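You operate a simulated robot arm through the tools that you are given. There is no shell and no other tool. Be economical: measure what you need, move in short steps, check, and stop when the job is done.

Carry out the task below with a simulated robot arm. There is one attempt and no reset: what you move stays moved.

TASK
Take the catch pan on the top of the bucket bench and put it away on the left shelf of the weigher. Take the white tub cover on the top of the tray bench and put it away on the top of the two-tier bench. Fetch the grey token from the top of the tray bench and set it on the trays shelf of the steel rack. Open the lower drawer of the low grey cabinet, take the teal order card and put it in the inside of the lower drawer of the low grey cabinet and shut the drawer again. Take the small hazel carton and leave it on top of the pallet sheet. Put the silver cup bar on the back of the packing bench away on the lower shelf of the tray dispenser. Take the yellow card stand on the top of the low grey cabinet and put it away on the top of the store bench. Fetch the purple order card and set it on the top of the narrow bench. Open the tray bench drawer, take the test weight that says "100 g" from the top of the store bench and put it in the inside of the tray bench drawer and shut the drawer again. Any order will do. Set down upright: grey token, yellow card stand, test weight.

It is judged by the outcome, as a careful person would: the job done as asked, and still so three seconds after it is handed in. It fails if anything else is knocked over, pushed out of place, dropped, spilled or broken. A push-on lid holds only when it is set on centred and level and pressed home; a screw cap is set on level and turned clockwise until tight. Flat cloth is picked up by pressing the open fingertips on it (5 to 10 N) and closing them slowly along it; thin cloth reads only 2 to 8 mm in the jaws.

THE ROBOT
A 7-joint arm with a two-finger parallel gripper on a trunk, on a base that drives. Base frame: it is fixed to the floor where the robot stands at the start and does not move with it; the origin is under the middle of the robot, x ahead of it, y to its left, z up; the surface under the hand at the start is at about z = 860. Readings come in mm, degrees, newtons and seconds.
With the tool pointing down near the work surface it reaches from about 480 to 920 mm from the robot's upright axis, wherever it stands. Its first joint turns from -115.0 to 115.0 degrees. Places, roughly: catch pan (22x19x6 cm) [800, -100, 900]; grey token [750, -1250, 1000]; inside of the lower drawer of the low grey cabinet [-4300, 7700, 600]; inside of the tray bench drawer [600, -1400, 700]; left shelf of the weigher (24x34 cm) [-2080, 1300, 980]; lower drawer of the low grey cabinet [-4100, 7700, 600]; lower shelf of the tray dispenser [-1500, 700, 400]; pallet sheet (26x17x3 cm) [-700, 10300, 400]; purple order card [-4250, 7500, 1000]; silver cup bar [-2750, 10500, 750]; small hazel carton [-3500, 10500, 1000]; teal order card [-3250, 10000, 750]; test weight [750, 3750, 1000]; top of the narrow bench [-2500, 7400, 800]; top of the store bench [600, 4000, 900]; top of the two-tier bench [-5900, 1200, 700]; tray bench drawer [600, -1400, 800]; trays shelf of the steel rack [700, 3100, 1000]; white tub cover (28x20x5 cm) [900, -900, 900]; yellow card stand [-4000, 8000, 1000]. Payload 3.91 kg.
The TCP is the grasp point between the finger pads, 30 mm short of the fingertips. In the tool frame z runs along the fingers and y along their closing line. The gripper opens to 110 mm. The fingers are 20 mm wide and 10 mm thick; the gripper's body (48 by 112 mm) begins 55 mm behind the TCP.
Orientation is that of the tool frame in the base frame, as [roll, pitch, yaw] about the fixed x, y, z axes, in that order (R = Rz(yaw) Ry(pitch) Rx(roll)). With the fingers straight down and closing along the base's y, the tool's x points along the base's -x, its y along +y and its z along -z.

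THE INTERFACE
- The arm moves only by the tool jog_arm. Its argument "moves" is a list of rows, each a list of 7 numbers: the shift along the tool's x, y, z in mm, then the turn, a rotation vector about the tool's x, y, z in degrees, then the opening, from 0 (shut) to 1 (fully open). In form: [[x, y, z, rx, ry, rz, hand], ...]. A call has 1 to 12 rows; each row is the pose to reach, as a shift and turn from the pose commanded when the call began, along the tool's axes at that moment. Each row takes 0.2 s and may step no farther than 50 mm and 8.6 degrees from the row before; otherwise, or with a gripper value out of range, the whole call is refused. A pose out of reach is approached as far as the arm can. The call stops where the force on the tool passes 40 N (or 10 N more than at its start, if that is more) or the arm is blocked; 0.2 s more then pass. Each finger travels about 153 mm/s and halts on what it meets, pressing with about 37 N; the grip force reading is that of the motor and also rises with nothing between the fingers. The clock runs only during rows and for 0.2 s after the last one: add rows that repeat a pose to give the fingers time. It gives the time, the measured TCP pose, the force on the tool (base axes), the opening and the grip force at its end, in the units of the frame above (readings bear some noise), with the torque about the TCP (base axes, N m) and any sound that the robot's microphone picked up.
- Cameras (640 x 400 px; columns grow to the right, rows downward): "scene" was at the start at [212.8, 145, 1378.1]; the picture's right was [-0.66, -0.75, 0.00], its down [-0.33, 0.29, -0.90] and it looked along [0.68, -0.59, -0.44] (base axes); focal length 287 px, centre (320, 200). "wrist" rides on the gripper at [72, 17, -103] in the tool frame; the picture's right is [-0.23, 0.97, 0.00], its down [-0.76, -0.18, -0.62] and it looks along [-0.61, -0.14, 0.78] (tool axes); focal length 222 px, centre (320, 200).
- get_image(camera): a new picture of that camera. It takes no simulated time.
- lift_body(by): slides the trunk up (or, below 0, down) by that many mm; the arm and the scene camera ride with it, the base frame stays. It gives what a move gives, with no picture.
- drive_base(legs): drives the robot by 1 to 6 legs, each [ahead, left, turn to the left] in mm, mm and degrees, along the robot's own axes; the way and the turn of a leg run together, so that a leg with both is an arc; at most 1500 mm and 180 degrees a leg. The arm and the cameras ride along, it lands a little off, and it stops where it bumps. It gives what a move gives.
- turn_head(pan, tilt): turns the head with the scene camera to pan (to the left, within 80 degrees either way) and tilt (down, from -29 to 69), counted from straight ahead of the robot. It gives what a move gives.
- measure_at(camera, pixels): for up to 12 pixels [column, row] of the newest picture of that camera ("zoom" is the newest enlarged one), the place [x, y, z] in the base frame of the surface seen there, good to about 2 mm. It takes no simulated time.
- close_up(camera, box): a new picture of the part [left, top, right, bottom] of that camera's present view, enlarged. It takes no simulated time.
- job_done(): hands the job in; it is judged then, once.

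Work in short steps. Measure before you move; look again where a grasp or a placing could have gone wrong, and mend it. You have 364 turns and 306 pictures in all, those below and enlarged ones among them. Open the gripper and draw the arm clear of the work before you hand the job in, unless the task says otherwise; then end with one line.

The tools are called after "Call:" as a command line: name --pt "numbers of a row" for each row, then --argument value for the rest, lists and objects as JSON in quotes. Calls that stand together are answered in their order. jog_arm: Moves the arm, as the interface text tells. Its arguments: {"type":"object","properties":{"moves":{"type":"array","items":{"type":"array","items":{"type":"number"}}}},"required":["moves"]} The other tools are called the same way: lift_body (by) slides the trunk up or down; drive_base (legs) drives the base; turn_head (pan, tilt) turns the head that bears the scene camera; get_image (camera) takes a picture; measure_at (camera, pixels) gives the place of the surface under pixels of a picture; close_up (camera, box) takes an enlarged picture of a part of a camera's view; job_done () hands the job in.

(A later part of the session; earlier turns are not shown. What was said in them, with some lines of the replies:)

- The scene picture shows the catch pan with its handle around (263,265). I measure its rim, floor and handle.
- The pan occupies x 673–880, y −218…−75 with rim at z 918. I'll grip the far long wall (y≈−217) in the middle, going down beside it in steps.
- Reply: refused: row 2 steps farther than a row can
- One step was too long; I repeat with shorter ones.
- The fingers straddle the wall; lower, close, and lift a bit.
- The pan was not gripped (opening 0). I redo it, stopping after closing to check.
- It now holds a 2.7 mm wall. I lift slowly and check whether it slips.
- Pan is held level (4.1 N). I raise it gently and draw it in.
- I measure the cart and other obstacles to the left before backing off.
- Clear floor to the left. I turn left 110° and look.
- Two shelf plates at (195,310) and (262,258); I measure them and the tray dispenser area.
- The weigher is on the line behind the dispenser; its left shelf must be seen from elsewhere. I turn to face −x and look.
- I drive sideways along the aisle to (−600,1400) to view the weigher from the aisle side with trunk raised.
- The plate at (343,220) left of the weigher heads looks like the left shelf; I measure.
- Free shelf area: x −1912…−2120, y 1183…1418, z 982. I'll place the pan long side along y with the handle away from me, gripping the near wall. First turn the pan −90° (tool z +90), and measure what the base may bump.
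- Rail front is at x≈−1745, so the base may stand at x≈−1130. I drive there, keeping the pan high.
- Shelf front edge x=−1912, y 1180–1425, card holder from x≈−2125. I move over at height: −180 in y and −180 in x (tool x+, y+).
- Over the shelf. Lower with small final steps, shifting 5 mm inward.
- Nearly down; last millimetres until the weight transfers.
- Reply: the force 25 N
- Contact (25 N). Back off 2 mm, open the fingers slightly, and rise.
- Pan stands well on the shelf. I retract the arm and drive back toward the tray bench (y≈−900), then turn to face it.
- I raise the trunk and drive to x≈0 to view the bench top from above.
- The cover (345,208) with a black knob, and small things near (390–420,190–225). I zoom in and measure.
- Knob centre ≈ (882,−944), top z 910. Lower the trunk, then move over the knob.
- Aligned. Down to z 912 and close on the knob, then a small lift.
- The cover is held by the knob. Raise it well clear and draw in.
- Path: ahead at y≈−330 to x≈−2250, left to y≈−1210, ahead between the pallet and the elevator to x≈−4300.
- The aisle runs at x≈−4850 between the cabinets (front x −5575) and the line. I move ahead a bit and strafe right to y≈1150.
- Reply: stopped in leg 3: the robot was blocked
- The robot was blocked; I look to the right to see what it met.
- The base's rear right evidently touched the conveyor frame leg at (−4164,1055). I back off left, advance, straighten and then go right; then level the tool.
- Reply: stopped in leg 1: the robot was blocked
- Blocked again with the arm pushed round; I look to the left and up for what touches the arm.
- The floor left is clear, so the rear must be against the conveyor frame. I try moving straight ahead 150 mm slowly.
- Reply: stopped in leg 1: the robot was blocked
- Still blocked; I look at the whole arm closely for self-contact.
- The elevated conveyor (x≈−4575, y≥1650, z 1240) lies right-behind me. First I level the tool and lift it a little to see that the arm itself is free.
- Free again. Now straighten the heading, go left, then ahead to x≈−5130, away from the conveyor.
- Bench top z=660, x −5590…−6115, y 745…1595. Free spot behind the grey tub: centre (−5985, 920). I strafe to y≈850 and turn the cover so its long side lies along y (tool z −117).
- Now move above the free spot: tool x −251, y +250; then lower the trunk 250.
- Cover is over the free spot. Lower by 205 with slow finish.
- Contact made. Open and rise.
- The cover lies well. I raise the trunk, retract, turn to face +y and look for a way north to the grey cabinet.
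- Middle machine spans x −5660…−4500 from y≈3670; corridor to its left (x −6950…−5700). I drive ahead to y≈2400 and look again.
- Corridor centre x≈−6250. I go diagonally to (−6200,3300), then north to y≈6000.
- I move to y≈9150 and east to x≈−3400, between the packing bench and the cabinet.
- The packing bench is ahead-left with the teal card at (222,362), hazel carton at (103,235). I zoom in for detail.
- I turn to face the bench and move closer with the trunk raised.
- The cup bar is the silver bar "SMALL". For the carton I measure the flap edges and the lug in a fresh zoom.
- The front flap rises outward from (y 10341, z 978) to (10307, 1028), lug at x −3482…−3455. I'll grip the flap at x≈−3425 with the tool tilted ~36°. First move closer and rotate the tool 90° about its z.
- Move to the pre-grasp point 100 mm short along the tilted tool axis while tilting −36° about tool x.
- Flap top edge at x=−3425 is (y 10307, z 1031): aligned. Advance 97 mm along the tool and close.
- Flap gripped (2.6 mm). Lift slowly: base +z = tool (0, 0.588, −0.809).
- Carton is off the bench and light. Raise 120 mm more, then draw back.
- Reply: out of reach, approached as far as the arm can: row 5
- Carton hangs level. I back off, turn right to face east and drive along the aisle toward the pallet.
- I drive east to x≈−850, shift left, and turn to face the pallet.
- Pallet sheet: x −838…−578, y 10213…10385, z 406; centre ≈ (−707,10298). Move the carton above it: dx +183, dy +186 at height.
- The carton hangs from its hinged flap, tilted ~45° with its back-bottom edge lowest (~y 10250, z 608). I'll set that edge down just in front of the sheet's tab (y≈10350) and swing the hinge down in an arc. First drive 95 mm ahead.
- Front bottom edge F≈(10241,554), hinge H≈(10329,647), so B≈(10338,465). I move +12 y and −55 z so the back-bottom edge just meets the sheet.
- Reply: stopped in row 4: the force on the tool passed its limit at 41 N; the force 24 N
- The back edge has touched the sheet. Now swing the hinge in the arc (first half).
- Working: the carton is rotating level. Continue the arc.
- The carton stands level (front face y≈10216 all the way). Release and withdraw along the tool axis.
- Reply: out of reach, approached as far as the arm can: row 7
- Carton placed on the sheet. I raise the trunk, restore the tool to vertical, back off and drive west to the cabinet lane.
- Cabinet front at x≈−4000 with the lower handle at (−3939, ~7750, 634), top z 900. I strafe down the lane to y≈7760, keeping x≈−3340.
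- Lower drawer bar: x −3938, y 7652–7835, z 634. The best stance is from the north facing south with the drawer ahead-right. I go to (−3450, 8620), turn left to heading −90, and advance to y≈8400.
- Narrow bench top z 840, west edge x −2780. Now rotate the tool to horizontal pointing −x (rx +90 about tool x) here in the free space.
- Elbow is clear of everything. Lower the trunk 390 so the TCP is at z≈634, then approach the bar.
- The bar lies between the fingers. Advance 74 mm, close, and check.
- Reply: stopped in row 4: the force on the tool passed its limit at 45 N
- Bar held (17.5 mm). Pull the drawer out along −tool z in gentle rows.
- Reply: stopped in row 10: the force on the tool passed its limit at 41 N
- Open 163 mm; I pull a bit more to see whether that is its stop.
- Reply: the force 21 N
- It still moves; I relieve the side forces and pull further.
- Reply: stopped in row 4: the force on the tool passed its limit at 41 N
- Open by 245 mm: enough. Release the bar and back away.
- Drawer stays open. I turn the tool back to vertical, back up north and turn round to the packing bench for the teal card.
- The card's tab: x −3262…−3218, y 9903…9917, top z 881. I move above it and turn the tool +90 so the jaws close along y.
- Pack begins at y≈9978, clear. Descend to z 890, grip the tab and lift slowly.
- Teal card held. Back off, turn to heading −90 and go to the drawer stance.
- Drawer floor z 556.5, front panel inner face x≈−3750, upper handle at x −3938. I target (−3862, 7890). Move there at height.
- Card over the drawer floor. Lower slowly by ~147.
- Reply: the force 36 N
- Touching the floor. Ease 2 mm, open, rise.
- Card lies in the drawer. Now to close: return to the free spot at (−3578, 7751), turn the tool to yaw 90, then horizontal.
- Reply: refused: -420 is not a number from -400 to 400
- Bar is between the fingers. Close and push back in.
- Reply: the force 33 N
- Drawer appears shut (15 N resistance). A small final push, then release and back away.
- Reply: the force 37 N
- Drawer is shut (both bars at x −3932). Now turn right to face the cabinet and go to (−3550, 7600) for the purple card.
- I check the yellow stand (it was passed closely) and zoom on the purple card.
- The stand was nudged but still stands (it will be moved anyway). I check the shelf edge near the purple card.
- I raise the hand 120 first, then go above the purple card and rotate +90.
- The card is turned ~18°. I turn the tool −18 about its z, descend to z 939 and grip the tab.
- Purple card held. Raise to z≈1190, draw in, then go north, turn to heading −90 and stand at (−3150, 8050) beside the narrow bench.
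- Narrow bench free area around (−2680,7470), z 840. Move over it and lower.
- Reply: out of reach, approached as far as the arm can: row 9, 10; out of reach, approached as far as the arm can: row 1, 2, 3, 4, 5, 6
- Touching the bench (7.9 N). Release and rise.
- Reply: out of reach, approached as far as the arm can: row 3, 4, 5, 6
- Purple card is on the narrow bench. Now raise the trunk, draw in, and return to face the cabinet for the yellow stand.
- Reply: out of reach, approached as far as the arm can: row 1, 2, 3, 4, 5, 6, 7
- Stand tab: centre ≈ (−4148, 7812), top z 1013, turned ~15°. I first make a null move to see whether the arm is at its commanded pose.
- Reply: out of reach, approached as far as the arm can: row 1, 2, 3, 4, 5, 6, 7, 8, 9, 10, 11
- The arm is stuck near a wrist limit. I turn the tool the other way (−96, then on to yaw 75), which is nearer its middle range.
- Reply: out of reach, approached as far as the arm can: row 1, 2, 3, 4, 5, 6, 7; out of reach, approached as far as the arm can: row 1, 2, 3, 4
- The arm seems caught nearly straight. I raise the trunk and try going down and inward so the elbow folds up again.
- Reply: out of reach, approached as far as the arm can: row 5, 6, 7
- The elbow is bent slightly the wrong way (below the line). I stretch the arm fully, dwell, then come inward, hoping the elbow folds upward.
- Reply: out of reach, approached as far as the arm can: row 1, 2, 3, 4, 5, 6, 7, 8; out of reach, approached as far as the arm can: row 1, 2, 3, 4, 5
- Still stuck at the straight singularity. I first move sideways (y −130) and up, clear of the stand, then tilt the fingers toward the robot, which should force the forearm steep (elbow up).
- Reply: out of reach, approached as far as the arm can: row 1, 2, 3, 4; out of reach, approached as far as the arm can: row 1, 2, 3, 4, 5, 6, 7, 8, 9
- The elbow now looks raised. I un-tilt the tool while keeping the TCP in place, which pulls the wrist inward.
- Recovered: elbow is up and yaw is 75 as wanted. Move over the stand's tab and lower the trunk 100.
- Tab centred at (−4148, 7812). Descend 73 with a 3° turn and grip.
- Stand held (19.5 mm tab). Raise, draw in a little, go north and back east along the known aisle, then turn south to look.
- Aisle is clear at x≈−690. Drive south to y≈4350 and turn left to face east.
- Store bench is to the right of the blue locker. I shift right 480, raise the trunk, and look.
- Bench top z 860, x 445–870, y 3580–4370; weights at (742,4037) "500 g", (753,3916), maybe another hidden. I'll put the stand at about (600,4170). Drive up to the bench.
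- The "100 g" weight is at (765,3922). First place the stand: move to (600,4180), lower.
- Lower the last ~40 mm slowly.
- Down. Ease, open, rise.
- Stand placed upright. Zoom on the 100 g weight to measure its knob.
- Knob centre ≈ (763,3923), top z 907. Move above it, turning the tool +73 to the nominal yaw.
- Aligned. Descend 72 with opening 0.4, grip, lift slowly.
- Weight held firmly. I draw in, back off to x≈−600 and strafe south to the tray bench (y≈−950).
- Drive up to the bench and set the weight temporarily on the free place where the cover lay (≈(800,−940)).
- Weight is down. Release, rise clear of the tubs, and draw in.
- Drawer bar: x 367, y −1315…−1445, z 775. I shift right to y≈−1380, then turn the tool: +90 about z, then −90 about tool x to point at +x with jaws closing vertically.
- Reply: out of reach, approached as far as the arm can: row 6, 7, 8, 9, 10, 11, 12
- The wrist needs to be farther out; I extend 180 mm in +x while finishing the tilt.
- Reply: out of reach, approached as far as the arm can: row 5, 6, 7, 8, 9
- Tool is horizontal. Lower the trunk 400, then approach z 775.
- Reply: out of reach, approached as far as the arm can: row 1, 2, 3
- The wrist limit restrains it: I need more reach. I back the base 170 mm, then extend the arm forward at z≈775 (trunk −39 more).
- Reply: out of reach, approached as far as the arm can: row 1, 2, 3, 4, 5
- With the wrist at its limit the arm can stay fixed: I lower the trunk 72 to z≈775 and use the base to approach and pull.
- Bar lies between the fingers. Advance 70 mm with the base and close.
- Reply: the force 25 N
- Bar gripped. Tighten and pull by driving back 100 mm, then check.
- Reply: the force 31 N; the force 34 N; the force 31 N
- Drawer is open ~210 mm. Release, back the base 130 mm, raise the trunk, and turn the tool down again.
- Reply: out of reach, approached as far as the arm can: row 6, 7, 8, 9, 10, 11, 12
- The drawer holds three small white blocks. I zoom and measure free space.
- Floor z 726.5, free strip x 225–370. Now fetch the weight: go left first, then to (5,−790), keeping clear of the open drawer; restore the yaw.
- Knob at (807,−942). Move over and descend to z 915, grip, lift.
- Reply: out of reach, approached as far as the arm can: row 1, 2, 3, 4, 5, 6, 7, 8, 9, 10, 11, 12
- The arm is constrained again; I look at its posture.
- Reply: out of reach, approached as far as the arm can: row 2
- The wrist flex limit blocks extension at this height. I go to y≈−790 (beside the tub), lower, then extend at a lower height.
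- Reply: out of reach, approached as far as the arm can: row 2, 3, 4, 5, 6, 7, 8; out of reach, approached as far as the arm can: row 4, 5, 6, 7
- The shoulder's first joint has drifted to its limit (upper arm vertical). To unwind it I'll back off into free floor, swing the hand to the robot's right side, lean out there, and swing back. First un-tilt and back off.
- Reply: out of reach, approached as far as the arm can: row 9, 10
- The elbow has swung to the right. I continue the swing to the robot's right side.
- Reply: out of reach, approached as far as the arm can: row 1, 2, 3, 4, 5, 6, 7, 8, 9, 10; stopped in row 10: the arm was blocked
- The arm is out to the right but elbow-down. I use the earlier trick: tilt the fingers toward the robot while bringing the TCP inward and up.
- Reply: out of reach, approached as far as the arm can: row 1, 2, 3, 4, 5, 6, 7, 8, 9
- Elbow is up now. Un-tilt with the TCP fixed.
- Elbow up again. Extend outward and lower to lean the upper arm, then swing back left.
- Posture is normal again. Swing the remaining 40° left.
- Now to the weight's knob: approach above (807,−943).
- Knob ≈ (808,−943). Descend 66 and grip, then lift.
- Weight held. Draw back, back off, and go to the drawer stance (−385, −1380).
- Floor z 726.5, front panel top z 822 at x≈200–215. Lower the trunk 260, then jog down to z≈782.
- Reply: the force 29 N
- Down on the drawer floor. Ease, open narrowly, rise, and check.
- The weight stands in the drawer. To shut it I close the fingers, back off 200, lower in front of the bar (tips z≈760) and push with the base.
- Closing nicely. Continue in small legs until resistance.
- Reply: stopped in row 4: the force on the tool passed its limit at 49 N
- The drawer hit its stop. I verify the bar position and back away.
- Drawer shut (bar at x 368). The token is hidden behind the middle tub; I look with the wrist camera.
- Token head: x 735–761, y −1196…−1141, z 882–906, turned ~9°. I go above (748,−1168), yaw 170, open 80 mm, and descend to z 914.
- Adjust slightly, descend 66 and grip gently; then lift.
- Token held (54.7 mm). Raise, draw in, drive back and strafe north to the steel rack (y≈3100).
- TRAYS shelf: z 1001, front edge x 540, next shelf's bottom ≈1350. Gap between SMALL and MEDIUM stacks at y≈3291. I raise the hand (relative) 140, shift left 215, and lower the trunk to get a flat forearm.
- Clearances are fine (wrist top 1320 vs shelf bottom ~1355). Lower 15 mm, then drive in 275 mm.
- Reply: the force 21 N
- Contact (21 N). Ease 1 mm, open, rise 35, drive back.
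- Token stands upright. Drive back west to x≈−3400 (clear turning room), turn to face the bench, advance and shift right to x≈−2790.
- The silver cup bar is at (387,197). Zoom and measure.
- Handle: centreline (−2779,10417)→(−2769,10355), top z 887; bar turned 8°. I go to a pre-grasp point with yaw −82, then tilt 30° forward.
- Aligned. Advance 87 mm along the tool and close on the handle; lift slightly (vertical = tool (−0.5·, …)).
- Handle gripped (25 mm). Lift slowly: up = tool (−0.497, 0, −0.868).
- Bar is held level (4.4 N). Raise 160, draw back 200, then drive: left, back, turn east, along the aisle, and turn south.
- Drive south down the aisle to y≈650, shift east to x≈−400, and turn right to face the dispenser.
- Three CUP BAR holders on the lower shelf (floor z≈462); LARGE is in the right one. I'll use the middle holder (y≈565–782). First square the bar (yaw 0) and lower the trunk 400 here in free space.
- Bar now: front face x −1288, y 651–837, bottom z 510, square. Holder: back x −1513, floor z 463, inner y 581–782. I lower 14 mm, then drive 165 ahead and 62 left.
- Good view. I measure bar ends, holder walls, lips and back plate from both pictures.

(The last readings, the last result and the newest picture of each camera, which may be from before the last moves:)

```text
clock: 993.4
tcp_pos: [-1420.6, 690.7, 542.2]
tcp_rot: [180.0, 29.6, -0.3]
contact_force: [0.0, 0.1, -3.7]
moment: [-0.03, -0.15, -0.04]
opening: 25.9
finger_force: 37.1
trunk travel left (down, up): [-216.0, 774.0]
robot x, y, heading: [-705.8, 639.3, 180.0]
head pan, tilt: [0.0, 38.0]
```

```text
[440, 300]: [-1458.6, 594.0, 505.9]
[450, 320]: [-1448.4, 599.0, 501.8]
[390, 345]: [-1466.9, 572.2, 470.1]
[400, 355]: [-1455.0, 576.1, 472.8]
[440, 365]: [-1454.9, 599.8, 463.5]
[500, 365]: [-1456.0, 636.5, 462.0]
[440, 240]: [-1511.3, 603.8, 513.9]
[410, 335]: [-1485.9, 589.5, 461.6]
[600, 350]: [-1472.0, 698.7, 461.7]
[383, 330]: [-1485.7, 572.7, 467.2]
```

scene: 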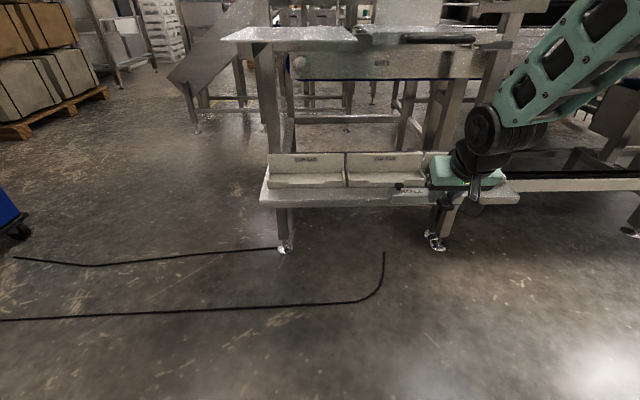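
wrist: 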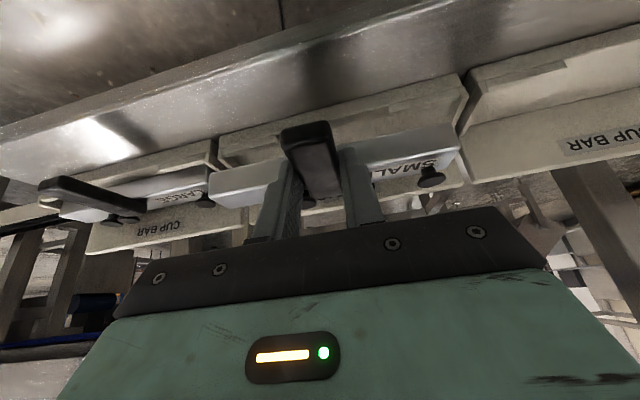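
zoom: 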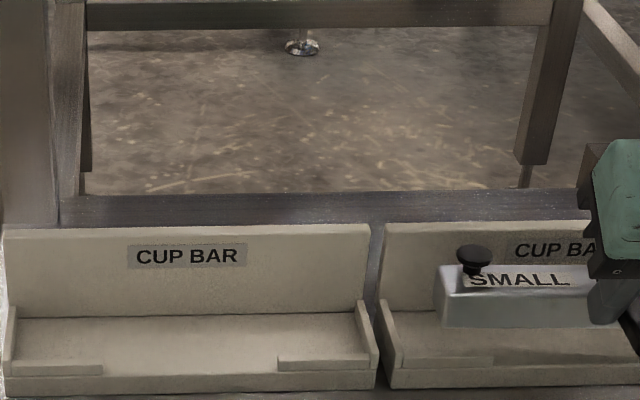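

Bar front x −1449, y 593.5–781; holder inner y ≈579–780, LARGE's front face sits at x −1475. I shift 20 forward and 7.5 in −y, then lower 25.

Call:
jog_arm --pt "-9 4 5 0 0 0 0" --pt "-17.4 7.5 9.9 0 0 0 0" --pt "-13 7.5 17.5 0 0 0 0" --pt "-8.5 7.5 25.5 0 0 0 0" --pt "-5 7.5 31.6 0 0 0 0" --pt "-5 7.5 31.6 0 0 0 0"

Call:
get_image --camera "wrist"

Call:
close_up --camera "scene" --box '[340, 130, 500, 220]'

Call:
measure_at --camera "zoom" --pixels '[[210, 240], [220, 270], [175, 250], [160, 280], [300, 265], [185, 270]]'

```text
clock: 994.8
tcp_pos: [-1440.0, 683.1, 517.7]
tcp_rot: [179.9, 29.6, -0.2]
contact_force: [-1.0, -0.7, -3.5]
moment: [0.02, -0.15, -0.01]
opening: 25.7
finger_force: 37.0
trunk travel left (down, up): [-216.0, 774.0]
robot x, y, heading: [-705.2, 641.6, 180.0]
head pan, tilt: [0.0, 38.0]
```

```text
92 pictures are left
```

wrist: 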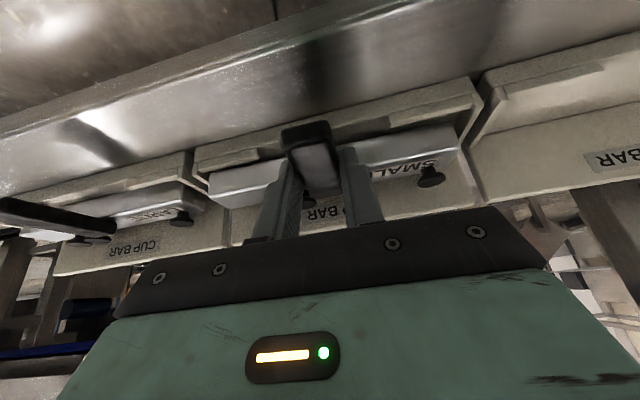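

```text
4.00 times, centred on (420, 175) of scene
```

zoom: 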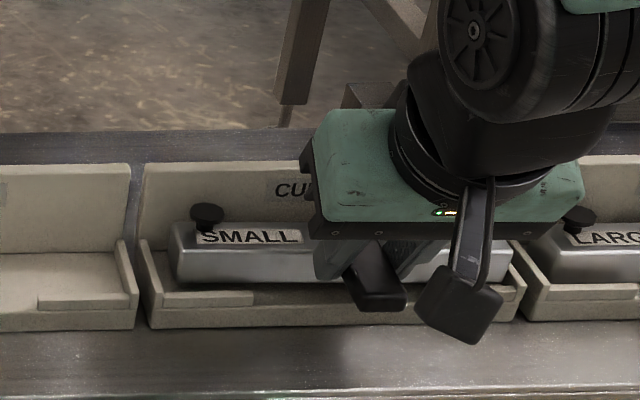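

```text
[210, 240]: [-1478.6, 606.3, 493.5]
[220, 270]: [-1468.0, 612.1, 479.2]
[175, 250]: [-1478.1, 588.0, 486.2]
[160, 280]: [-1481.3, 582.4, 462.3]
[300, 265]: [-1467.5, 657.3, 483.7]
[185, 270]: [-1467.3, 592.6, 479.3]
```

Bar is over the holder floor with ~5 mm each side. Lower slowly to contact.

Call:
jog_arm --pt "1.5 0 2.6 0 0 0 0" --pt "2.7 0 4.8 0 0 0 0" --pt "3.5 0 6.1 0 0 0 0" --pt "4 0 7 0 0 0 0" --pt "4.5 0 7.8 0 0 0 0"

```text
clock: 996.0
tcp_pos: [-1440.8, 682.3, 509.8]
tcp_rot: [-180.0, 29.9, -0.4]
contact_force: [4.6, 2.0, 10.7]
moment: [0.09, 0.47, 0.0]
opening: 25.5
finger_force: 37.2
trunk travel left (down, up): [-216.0, 774.0]
robot x, y, heading: [-707.8, 639.8, 180.0]
head pan, tilt: [0.0, 38.0]
```

Seated (bottom ≈ 463). Release and withdraw along the tool axis.

Call:
jog_arm --pt "0 0 0 0 0 0 0.3" --pt "0 0 0 0 0 0 0.42" --pt "0 0 0 0 0 0 0.42" --pt "0 0 -15 0 0 0 0.42" --pt "0 0 -35 0 0 0 0.42"

Call:
close_up --camera "scene" --box '[340, 130, 500, 220]'

```text
clock: 997.2
tcp_pos: [-1423.1, 682.6, 539.8]
tcp_rot: [180.0, 29.5, -0.3]
contact_force: [0.3, 0.4, -0.4]
moment: [-0.02, -0.02, 0.02]
opening: 46.3
finger_force: 0.1
trunk travel left (down, up): [-216.0, 774.0]
robot x, y, heading: [-712.4, 641.1, 179.7]
head pan, tilt: [0.0, 38.0]
```

```text
4.00 times, centred on (420, 175) of scene
```

zoom: 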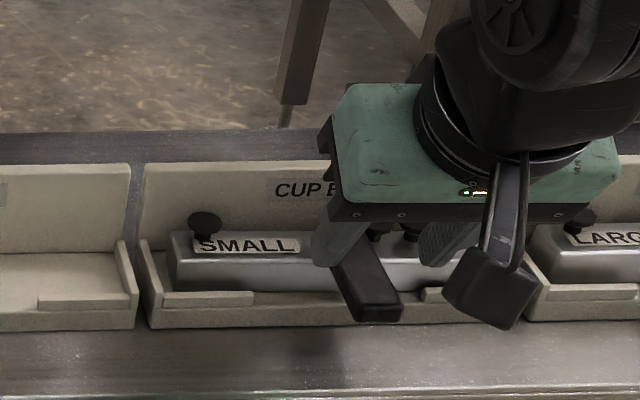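

Bar sits in the holder. Drive back clear and check the final state.

Call:
drive_base --legs '[[-350, 0, 0]]'

Call:
lift_body --by 400

Call:
turn_head --pan 0 --tilt 35

Call:
close_up --camera "scene" --box '[240, 140, 480, 300]'

```text
clock: 999.5
tcp_pos: [-1073.8, 681.9, 539.7]
tcp_rot: [-180.0, 29.7, -0.5]
contact_force: [-0.4, -0.2, 0.9]
moment: [-0.01, -0.05, 0.01]
opening: 46.2
finger_force: 0.0
trunk travel left (down, up): [-216.0, 774.0]
robot x, y, heading: [-354.4, 634.8, 179.7]
head pan, tilt: [0.0, 38.0]
```

```text
clock: 1003.3
tcp_pos: [-1073.5, 681.5, 939.7]
tcp_rot: [-180.0, 29.7, -0.4]
contact_force: [-0.2, 0.0, 1.0]
moment: [0.02, -0.01, 0.04]
opening: 46.0
finger_force: 0.0
trunk travel left (down, up): [-616.0, 374.0]
robot x, y, heading: [-360.0, 642.5, 179.8]
head pan, tilt: [0.0, 38.0]
```

```text
clock: 1004.0
tcp_pos: [-1074.7, 681.7, 939.6]
tcp_rot: [-179.9, 29.7, -0.4]
contact_force: [-0.3, -0.2, -0.1]
moment: [-0.01, 0.01, -0.02]
opening: 46.2
finger_force: 0.0
trunk travel left (down, up): [-616.0, 374.0]
robot x, y, heading: [-355.0, 633.9, 179.6]
head pan, tilt: [0.0, 35.0]
```

```text
2.50 times, centred on (360, 220) of scene
```

zoom: 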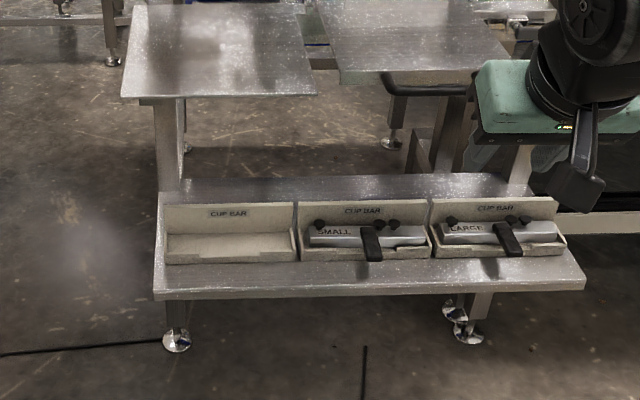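

All nine items are in place, and the gripper is open and clear of the work. Handing in.

Call:
job_done

```text
The job is handed in.
```

I finished all nine tasks and handed the job in. I didn't reopen either drawer to check inside after shutting it, and I didn't check the conveyor frame the base bumped against near the two-tier bench.
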